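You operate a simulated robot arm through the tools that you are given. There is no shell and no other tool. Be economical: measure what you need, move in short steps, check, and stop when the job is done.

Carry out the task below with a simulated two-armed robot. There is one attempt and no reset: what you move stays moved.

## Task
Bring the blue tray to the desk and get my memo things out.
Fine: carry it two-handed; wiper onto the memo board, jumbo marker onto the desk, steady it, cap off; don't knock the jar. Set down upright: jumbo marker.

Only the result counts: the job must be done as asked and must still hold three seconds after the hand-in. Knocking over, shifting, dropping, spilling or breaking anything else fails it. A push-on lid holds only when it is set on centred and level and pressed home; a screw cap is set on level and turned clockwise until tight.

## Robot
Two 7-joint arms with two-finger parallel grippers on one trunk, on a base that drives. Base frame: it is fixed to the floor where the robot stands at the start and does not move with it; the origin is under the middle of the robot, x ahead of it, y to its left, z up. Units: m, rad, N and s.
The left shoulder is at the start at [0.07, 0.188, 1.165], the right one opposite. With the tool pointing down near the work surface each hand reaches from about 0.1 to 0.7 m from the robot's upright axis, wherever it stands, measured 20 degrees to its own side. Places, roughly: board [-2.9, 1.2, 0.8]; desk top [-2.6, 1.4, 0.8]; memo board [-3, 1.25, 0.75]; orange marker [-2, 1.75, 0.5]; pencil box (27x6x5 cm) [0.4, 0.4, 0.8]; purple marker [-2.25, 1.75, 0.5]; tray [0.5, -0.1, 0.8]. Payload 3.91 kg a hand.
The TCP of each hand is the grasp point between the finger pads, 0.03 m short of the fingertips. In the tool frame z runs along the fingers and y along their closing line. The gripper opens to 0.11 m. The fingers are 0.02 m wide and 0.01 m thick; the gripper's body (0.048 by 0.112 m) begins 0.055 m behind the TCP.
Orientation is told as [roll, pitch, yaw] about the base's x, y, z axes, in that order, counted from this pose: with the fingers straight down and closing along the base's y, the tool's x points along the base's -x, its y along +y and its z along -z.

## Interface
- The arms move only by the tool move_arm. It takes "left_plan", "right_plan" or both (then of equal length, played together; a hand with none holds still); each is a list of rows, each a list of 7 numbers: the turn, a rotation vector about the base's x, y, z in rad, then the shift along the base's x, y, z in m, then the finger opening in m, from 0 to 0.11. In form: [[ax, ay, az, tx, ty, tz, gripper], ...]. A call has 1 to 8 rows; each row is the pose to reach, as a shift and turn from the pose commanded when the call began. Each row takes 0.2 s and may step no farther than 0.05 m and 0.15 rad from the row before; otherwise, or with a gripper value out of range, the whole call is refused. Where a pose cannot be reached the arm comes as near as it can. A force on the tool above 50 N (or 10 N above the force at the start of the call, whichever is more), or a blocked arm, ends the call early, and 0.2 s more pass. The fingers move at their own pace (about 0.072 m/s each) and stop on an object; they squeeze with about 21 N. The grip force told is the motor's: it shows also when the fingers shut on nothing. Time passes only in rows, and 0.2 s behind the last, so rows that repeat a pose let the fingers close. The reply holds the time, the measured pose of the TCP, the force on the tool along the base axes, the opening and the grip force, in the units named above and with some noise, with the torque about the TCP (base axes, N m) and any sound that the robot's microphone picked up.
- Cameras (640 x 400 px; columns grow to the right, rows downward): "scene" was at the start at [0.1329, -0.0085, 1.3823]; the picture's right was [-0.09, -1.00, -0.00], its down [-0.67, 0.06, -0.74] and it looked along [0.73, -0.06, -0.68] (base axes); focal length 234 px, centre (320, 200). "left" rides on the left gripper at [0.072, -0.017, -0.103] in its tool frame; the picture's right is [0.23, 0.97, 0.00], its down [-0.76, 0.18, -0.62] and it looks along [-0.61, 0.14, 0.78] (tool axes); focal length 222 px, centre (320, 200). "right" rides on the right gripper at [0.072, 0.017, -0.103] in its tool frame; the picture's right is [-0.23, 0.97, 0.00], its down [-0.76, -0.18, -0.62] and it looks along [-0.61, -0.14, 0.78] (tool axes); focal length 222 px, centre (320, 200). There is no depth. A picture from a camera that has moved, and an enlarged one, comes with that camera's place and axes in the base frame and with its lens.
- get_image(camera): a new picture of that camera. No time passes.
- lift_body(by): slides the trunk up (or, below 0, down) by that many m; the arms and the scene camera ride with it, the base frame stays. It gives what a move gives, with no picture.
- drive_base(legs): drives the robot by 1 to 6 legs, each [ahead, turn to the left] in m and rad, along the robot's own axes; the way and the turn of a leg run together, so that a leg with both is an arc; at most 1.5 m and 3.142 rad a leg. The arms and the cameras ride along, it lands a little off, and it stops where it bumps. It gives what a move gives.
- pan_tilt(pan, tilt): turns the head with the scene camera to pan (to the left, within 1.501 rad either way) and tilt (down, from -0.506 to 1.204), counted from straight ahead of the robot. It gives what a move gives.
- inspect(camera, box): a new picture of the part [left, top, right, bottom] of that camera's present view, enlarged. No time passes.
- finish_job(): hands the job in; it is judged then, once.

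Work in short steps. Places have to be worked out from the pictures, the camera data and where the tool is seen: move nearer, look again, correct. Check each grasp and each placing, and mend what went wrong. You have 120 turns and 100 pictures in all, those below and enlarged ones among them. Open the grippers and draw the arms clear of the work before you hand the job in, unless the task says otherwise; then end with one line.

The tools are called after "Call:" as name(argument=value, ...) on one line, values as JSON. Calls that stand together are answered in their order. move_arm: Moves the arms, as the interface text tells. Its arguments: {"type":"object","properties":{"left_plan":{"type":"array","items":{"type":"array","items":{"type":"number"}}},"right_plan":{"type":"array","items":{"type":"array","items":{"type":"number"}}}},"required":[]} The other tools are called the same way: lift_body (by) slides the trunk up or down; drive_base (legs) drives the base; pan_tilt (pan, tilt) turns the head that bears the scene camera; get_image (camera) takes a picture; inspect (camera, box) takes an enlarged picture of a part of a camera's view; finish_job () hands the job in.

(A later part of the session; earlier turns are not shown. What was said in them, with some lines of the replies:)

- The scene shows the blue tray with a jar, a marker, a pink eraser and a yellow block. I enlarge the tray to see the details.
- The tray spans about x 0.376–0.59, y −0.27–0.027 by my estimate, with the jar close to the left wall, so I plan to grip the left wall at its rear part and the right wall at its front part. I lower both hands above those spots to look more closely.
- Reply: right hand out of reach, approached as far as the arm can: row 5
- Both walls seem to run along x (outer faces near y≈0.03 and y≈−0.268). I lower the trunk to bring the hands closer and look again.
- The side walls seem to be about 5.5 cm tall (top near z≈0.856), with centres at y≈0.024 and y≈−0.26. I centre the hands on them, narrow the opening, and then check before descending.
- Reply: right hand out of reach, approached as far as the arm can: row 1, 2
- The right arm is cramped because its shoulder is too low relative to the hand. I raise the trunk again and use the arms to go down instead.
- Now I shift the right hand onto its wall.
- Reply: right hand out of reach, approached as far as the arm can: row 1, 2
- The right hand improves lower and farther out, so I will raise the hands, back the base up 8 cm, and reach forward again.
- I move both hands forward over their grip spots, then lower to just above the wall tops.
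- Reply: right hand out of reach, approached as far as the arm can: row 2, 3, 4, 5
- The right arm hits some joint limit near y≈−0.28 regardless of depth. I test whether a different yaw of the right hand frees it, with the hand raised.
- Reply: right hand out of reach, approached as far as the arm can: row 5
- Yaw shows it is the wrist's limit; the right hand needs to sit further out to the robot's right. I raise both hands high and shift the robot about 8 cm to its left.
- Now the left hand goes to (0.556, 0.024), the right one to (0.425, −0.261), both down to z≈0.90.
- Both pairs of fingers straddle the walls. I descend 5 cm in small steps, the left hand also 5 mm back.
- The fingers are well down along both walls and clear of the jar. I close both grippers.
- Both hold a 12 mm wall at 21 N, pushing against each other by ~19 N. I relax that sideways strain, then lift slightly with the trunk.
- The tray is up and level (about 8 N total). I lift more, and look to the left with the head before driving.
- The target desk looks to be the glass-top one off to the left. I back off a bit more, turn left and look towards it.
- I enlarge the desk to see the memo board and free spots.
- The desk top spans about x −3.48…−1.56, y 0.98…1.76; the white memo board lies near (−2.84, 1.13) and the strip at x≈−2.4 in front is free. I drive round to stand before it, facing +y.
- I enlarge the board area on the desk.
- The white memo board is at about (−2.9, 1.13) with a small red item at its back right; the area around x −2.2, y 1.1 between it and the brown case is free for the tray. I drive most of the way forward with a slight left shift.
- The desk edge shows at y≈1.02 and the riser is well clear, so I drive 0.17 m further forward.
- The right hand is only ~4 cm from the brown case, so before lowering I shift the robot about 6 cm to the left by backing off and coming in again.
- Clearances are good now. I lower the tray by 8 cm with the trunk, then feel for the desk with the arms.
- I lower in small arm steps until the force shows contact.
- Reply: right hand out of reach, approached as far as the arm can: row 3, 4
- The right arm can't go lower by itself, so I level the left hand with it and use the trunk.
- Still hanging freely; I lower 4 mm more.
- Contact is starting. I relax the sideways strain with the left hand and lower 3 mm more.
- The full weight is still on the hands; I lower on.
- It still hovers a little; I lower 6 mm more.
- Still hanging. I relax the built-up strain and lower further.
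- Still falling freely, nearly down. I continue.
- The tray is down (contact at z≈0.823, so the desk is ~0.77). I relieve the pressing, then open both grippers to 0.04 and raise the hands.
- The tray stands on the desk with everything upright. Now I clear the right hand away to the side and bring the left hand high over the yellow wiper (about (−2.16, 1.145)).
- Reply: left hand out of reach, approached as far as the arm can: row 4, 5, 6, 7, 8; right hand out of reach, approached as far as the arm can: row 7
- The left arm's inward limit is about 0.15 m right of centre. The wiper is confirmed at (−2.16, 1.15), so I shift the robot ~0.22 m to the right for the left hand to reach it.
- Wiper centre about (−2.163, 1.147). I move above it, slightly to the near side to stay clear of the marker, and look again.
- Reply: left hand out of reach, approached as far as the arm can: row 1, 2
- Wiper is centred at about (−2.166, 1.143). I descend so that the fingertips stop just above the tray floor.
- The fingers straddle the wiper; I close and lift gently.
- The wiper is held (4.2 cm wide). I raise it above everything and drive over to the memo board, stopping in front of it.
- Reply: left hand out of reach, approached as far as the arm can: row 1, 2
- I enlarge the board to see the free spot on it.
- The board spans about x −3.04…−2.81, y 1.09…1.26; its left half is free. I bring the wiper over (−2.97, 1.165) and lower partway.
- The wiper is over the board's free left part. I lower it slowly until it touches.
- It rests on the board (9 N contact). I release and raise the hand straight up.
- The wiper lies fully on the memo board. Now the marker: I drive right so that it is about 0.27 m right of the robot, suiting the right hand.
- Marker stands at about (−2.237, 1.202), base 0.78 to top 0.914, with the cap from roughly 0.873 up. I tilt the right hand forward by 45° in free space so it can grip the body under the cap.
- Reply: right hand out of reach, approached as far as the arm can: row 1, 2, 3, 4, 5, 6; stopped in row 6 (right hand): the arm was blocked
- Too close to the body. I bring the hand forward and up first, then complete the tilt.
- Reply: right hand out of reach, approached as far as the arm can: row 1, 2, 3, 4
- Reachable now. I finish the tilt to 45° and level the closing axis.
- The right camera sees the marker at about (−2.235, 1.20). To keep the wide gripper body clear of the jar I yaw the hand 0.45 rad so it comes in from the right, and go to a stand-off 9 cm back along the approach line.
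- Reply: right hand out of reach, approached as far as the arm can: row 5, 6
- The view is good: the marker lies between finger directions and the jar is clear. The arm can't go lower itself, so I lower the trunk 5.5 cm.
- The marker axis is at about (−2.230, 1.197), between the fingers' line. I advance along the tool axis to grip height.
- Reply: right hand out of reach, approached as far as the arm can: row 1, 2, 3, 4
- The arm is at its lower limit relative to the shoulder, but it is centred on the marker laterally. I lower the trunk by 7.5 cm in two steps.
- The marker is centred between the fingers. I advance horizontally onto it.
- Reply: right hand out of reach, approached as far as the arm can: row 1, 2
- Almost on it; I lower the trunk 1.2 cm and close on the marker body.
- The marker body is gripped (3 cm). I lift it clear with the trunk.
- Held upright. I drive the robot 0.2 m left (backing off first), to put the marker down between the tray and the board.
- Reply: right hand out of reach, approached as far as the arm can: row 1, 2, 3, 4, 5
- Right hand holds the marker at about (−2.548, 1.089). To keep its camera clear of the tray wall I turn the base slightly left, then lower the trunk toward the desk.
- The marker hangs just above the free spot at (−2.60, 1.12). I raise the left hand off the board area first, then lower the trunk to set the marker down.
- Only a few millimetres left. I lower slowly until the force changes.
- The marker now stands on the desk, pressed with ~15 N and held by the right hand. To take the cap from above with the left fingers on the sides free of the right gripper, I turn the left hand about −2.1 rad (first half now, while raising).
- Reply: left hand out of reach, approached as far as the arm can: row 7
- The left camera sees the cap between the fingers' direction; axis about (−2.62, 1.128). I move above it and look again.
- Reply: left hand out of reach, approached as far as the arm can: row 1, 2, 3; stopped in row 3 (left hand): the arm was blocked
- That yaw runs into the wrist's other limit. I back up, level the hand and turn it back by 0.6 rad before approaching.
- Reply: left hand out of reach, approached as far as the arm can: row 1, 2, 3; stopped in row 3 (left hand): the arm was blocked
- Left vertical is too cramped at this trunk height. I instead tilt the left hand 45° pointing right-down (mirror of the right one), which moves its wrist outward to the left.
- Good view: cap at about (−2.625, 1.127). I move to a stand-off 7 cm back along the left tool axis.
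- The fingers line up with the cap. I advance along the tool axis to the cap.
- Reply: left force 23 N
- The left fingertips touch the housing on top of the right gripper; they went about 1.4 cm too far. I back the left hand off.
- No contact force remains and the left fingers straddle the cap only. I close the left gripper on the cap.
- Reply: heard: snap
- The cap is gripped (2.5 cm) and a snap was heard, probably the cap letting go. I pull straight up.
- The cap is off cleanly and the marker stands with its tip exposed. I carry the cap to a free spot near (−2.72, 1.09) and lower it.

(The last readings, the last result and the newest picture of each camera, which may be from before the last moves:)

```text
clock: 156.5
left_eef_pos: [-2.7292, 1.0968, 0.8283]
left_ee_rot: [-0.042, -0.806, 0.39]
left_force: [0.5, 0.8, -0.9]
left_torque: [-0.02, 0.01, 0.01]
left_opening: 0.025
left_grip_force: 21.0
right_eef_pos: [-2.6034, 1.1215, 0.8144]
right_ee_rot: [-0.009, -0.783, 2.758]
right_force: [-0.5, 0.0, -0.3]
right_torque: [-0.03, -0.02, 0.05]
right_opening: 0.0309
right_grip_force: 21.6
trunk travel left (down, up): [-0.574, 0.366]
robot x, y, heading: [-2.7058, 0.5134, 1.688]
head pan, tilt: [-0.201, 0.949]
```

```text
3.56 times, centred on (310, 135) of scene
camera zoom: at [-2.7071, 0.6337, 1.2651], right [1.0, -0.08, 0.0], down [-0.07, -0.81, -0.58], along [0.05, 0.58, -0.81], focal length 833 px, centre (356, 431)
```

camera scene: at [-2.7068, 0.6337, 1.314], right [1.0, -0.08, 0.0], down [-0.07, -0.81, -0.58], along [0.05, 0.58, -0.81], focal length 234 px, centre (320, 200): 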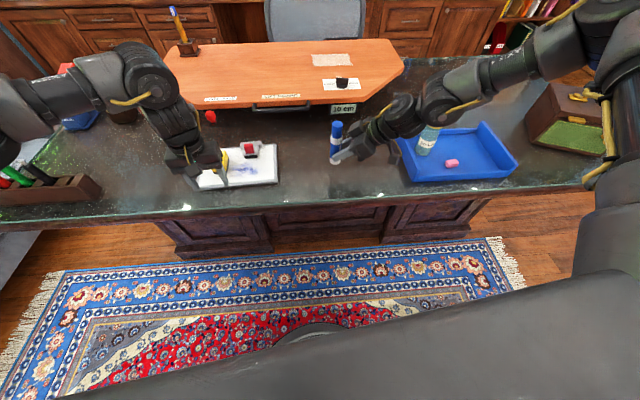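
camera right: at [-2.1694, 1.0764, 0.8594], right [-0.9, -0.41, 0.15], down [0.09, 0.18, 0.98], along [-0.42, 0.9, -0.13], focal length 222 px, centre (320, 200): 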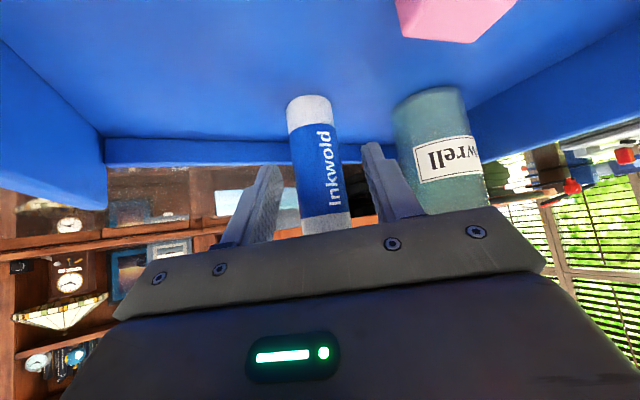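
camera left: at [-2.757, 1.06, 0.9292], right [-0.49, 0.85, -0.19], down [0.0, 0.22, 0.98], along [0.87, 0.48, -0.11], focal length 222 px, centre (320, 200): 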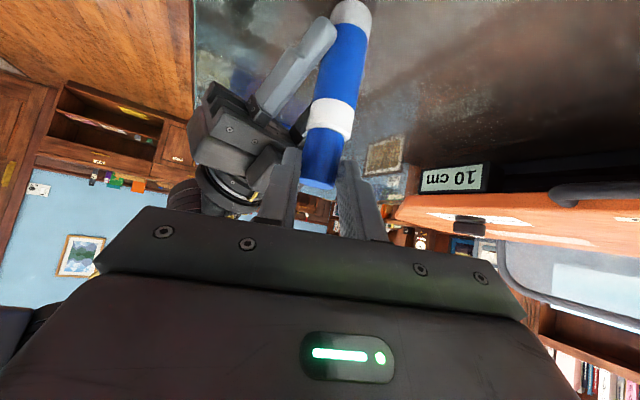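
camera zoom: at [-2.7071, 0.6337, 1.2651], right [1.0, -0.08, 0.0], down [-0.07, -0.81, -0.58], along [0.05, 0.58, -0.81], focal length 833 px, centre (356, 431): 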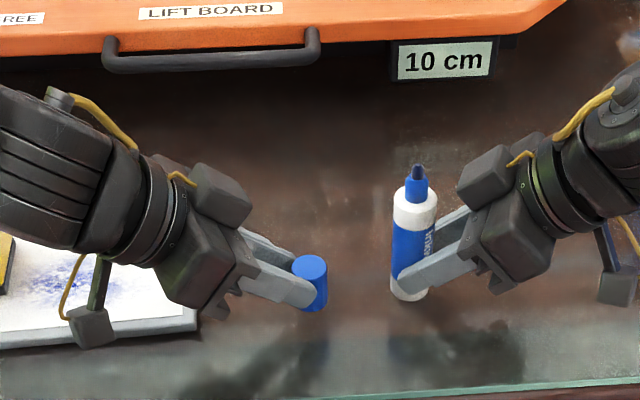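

I lower the last centimetre or so with small steps until contact.

Call:
move_arm(left_plan=[[0, 0, 0, 0, 0, -0.004, 0], [0, 0, 0, 0, 0, -0.008, 0], [0, 0, 0, 0, 0, -0.011, 0], [0, 0, 0, 0, 0, -0.014, 0]])

```text
clock: 157.5
left_eef_pos: [-2.732, 1.0962, 0.8161]
left_ee_rot: [-0.042, -0.806, 0.391]
left_force: [0.6, -0.4, -0.8]
left_torque: [-0.01, 0.0, 0.02]
left_opening: 0.0249
left_grip_force: 21.6
right_eef_pos: [-2.6023, 1.1211, 0.8149]
right_ee_rot: [-0.012, -0.782, 2.759]
right_force: [-0.3, 0.4, 0.4]
right_torque: [-0.01, -0.02, -0.02]
right_opening: 0.0307
right_grip_force: 20.5
trunk travel left (down, up): [-0.574, 0.366]
robot x, y, heading: [-2.7069, 0.5102, 1.687]
head pan, tilt: [-0.201, 0.949]
```

Call:
move_arm(left_plan=[[0, 0, 0, 0, 0, -0.003, 0], [0, 0, 0, 0, 0, -0.006, 0], [0, 0, 0, 0, 0, -0.008, 0]])

Call:
inspect(camera="scene", box=[260, 120, 350, 180])

```text
clock: 158.3
left_eef_pos: [-2.7316, 1.0957, 0.8113]
left_ee_rot: [-0.035, -0.814, 0.385]
left_force: [-1.7, 4.0, 21.1]
left_torque: [0.31, -0.4, 0.08]
left_opening: 0.0251
left_grip_force: 21.2
right_eef_pos: [-2.6027, 1.1205, 0.8166]
right_ee_rot: [-0.015, -0.781, 2.763]
right_force: [0.5, 0.5, -0.1]
right_torque: [0.02, 0.0, 0.05]
right_opening: 0.0306
right_grip_force: 21.1
trunk travel left (down, up): [-0.574, 0.366]
robot x, y, heading: [-2.7094, 0.5118, 1.692]
head pan, tilt: [-0.201, 0.949]
```

```text
6.67 times, centred on (305, 150) of scene
camera zoom: at [-2.7072, 0.6315, 1.2656], right [1.0, -0.08, 0.0], down [-0.07, -0.81, -0.58], along [0.05, 0.58, -0.81], focal length 1562 px, centre (420, 533)
```

zoom: 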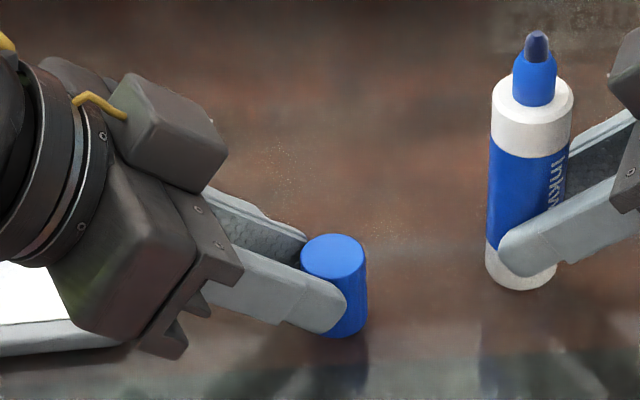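

The cap stands on the desk. I ease off 2 mm, open, and retreat the left hand along its tool axis.

Call:
move_arm(left_plan=[[0, 0, 0, 0, 0, 0.003, 0], [0, 0, 0, 0, 0, 0.003, 0.035], [0, 0, 0, 0, 0, 0.003, 0.05], [0, 0, 0, 0, 0, 0.003, 0.05], [0, 0, 0, -0.02, -0.008, 0.024, 0.05], [0, 0, 0, -0.04, -0.016, 0.055, 0.05], [0, 0, 0, -0.055, -0.022, 0.095, 0.05], [0, 0, 0, -0.07, -0.028, 0.135, 0.05]])

Call:
inspect(camera="scene", box=[230, 90, 390, 190])

```text
clock: 160.1
left_eef_pos: [-2.803, 1.0682, 0.9426]
left_ee_rot: [-0.04, -0.803, 0.387]
left_force: [1.0, 0.7, 0.5]
left_torque: [0.04, -0.01, 0.03]
left_opening: 0.0497
left_grip_force: 0.1
right_eef_pos: [-2.6034, 1.1209, 0.8152]
right_ee_rot: [-0.012, -0.781, 2.761]
right_force: [-0.1, 0.2, -0.9]
right_torque: [-0.01, -0.02, -0.01]
right_opening: 0.031
right_grip_force: 20.9
trunk travel left (down, up): [-0.574, 0.366]
robot x, y, heading: [-2.7089, 0.5146, 1.689]
head pan, tilt: [-0.201, 0.949]
```

```text
4.00 times, centred on (310, 140) of scene
camera zoom: at [-2.7071, 0.6328, 1.265], right [1.0, -0.08, 0.0], down [-0.07, -0.81, -0.58], along [0.05, 0.58, -0.81], focal length 937 px, centre (360, 440)
```

zoom: 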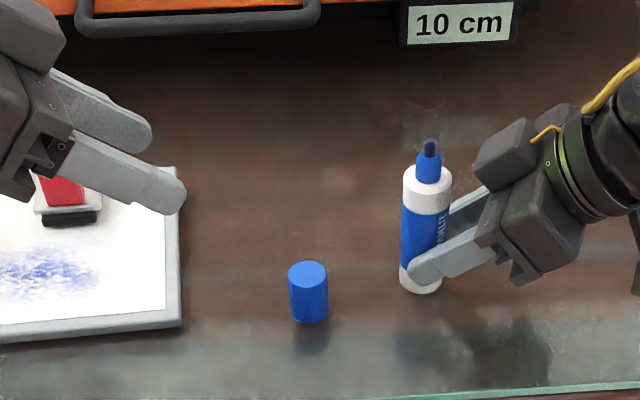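

The cap stands. I make sure the marker is seated on the desk with a 2 mm trunk lowering.

Call:
lift_body(by=-0.002)

```text
clock: 160.6
left_eef_pos: [-2.8018, 1.069, 0.9397]
left_ee_rot: [-0.041, -0.807, 0.388]
left_force: [-0.5, 0.0, 0.0]
left_torque: [0.01, 0.0, 0.02]
left_opening: 0.0501
left_grip_force: 0.0
right_eef_pos: [-2.6032, 1.1226, 0.8139]
right_ee_rot: [-0.013, -0.784, 2.762]
right_force: [-0.1, 1.0, 8.4]
right_torque: [0.0, 0.12, -0.04]
right_opening: 0.0307
right_grip_force: 21.6
trunk travel left (down, up): [-0.572, 0.368]
robot x, y, heading: [-2.7096, 0.5137, 1.693]
head pan, tilt: [-0.201, 0.949]
```

Seated (8 N). I open the right gripper and retreat it back along its tool axis.

Call:
move_arm(right_plan=[[0, 0, 0, 0, 0, 0.001, 0.033], [0, 0, 0, 0, 0, 0.001, 0.04], [0, 0, 0, 0, 0, 0.001, 0.055], [0, 0, 0, 0, 0, 0.001, 0.055]])

Call:
inspect(camera="scene", box=[270, 90, 390, 170])

```text
clock: 161.6
left_eef_pos: [-2.803, 1.0677, 0.9409]
left_ee_rot: [-0.041, -0.804, 0.388]
left_force: [0.5, -0.6, 0.0]
left_torque: [0.05, 0.01, 0.0]
left_opening: 0.0499
left_grip_force: 0.0
right_eef_pos: [-2.6024, 1.1221, 0.8127]
right_ee_rot: [-0.01, -0.783, 2.758]
right_force: [-0.3, 0.4, 0.0]
right_torque: [-0.02, -0.01, 0.03]
right_opening: 0.0549
right_grip_force: 0.2
trunk travel left (down, up): [-0.572, 0.368]
robot x, y, heading: [-2.7095, 0.51, 1.688]
head pan, tilt: [-0.201, 0.949]
```

```text
5.00 times, centred on (330, 130) of scene
camera zoom: at [-2.7069, 0.6335, 1.263], right [1.0, -0.08, 0.0], down [-0.07, -0.81, -0.58], along [0.05, 0.58, -0.81], focal length 1171 px, centre (270, 550)
```

zoom: 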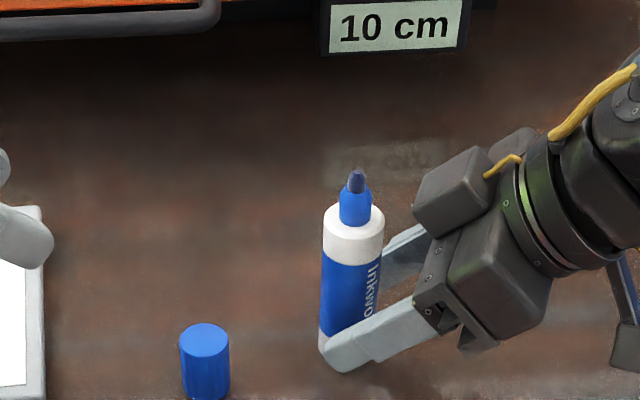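

The marker stands free. I retreat the right hand back and up.

Call:
move_arm(right_plan=[[0, 0, 0, 0.013, -0.005, 0.014, 0.055], [0, 0, 0, 0.03, -0.012, 0.033, 0.055], [0, 0, 0, 0.05, -0.02, 0.06, 0.055], [0, 0, 0, 0.06, -0.025, 0.1, 0.055], [0, 0, 0, 0.06, -0.03, 0.14, 0.055]])

Call:
get_image(camera="scene")

```text
clock: 162.8
left_eef_pos: [-2.8025, 1.0684, 0.9404]
left_ee_rot: [-0.039, -0.806, 0.388]
left_force: [-0.5, 0.0, 0.0]
left_torque: [0.02, 0.0, -0.04]
left_opening: 0.0498
left_grip_force: 0.1
right_eef_pos: [-2.542, 1.0896, 0.9547]
right_ee_rot: [-0.011, -0.78, 2.76]
right_force: [-0.3, -0.3, 1.2]
right_torque: [-0.02, -0.01, 0.0]
right_opening: 0.0549
right_grip_force: 0.0
trunk travel left (down, up): [-0.572, 0.368]
robot x, y, heading: [-2.7066, 0.5123, 1.691]
head pan, tilt: [-0.201, 0.949]
```

```text
18 pictures are left
camera scene: at [-2.7076, 0.6325, 1.2631], right [1.0, -0.08, 0.0], down [-0.07, -0.81, -0.58], along [0.05, 0.58, -0.81], focal length 234 px, centre (320, 200)
```

scene: 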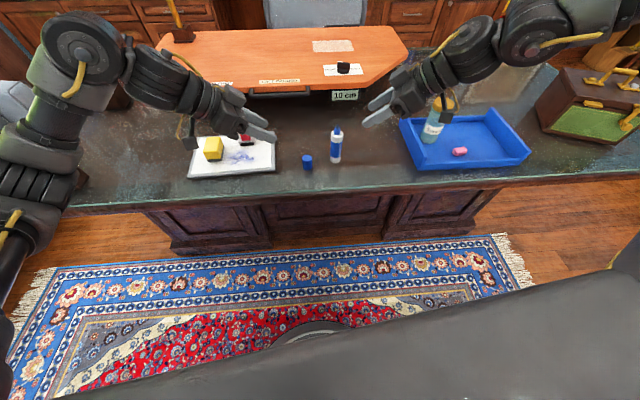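

All items stand as wanted. I raise the trunk and back the robot away from the desk.

Call:
lift_body(by=0.15)

Call:
drive_base(legs=[[-0.35, 0]])

Call:
pan_tilt(pan=-0.15, tilt=0.6)

Call:
get_image(camera="scene")

Call:
inspect(camera="scene", box=[200, 130, 460, 290])

```text
clock: 164.6
left_eef_pos: [-2.8035, 1.0691, 1.0904]
left_ee_rot: [-0.041, -0.804, 0.388]
left_force: [-0.1, -0.3, -0.3]
left_torque: [0.01, -0.02, -0.01]
left_opening: 0.0501
left_grip_force: 0.1
right_eef_pos: [-2.5414, 1.091, 1.1047]
right_ee_rot: [-0.01, -0.783, 2.759]
right_force: [0.1, -0.4, -0.1]
right_torque: [0.01, -0.03, 0.0]
right_opening: 0.055
right_grip_force: 0.0
trunk travel left (down, up): [-0.722, 0.218]
robot x, y, heading: [-2.7049, 0.5142, 1.691]
head pan, tilt: [-0.201, 0.949]
```

```text
clock: 166.9
left_eef_pos: [-2.7599, 0.7161, 1.0917]
left_ee_rot: [-0.041, -0.805, 0.383]
left_force: [0.5, -0.5, 0.1]
left_torque: [-0.01, 0.0, -0.02]
left_opening: 0.0501
left_grip_force: 0.1
right_eef_pos: [-2.4978, 0.7371, 1.1039]
right_ee_rot: [-0.01, -0.781, 2.756]
right_force: [-0.1, 0.1, -0.7]
right_torque: [0.01, -0.03, -0.04]
right_opening: 0.055
right_grip_force: 0.0
trunk travel left (down, up): [-0.722, 0.218]
robot x, y, heading: [-2.6657, 0.1622, 1.682]
head pan, tilt: [-0.201, 0.949]
```

```text
clock: 167.7
left_eef_pos: [-2.7581, 0.7159, 1.092]
left_ee_rot: [-0.043, -0.805, 0.383]
left_force: [0.8, 0.5, -1.0]
left_torque: [0.04, 0.01, -0.01]
left_opening: 0.0501
left_grip_force: 0.1
right_eef_pos: [-2.4974, 0.736, 1.104]
right_ee_rot: [-0.011, -0.781, 2.756]
right_force: [-0.7, -0.4, 0.4]
right_torque: [0.0, 0.02, -0.01]
right_opening: 0.0553
right_grip_force: 0.1
trunk travel left (down, up): [-0.722, 0.218]
robot x, y, heading: [-2.6671, 0.1588, 1.684]
head pan, tilt: [-0.15, 0.6]
```

```text
17 pictures are left
camera scene: at [-2.668, 0.2955, 1.4414], right [1.0, -0.04, 0.0], down [-0.02, -0.57, -0.82], along [0.03, 0.82, -0.57], focal length 234 px, centre (320, 200)
```

scene: 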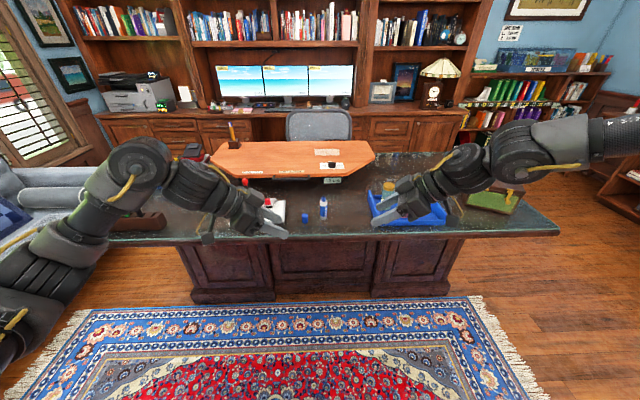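

```text
2.46 times, centred on (330, 210) of scene
camera zoom: at [-2.668, 0.2955, 1.4414], right [1.0, -0.04, 0.0], down [-0.02, -0.57, -0.82], along [0.03, 0.82, -0.57], focal length 577 px, centre (295, 175)
```

zoom: 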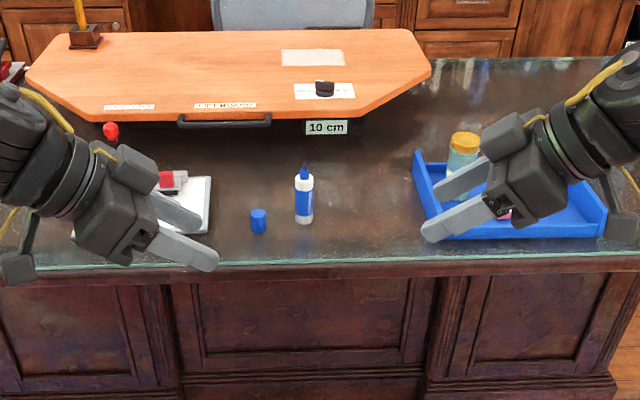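

The final view shows the tray on the desk with the jar upright, the marker standing uncapped with its cap beside it, and the wiper left on the board. Both hands are empty, open and clear, so I hand in.

Call:
finish_job()

```text
The job is handed in.
```

The job is handed in. The blue tray went to the desk two-handed and the jar stayed upright. The wiper is on the memo board. The jumbo marker stands upright on the desk with its cap off beside it; it was held steady while the cap came off.
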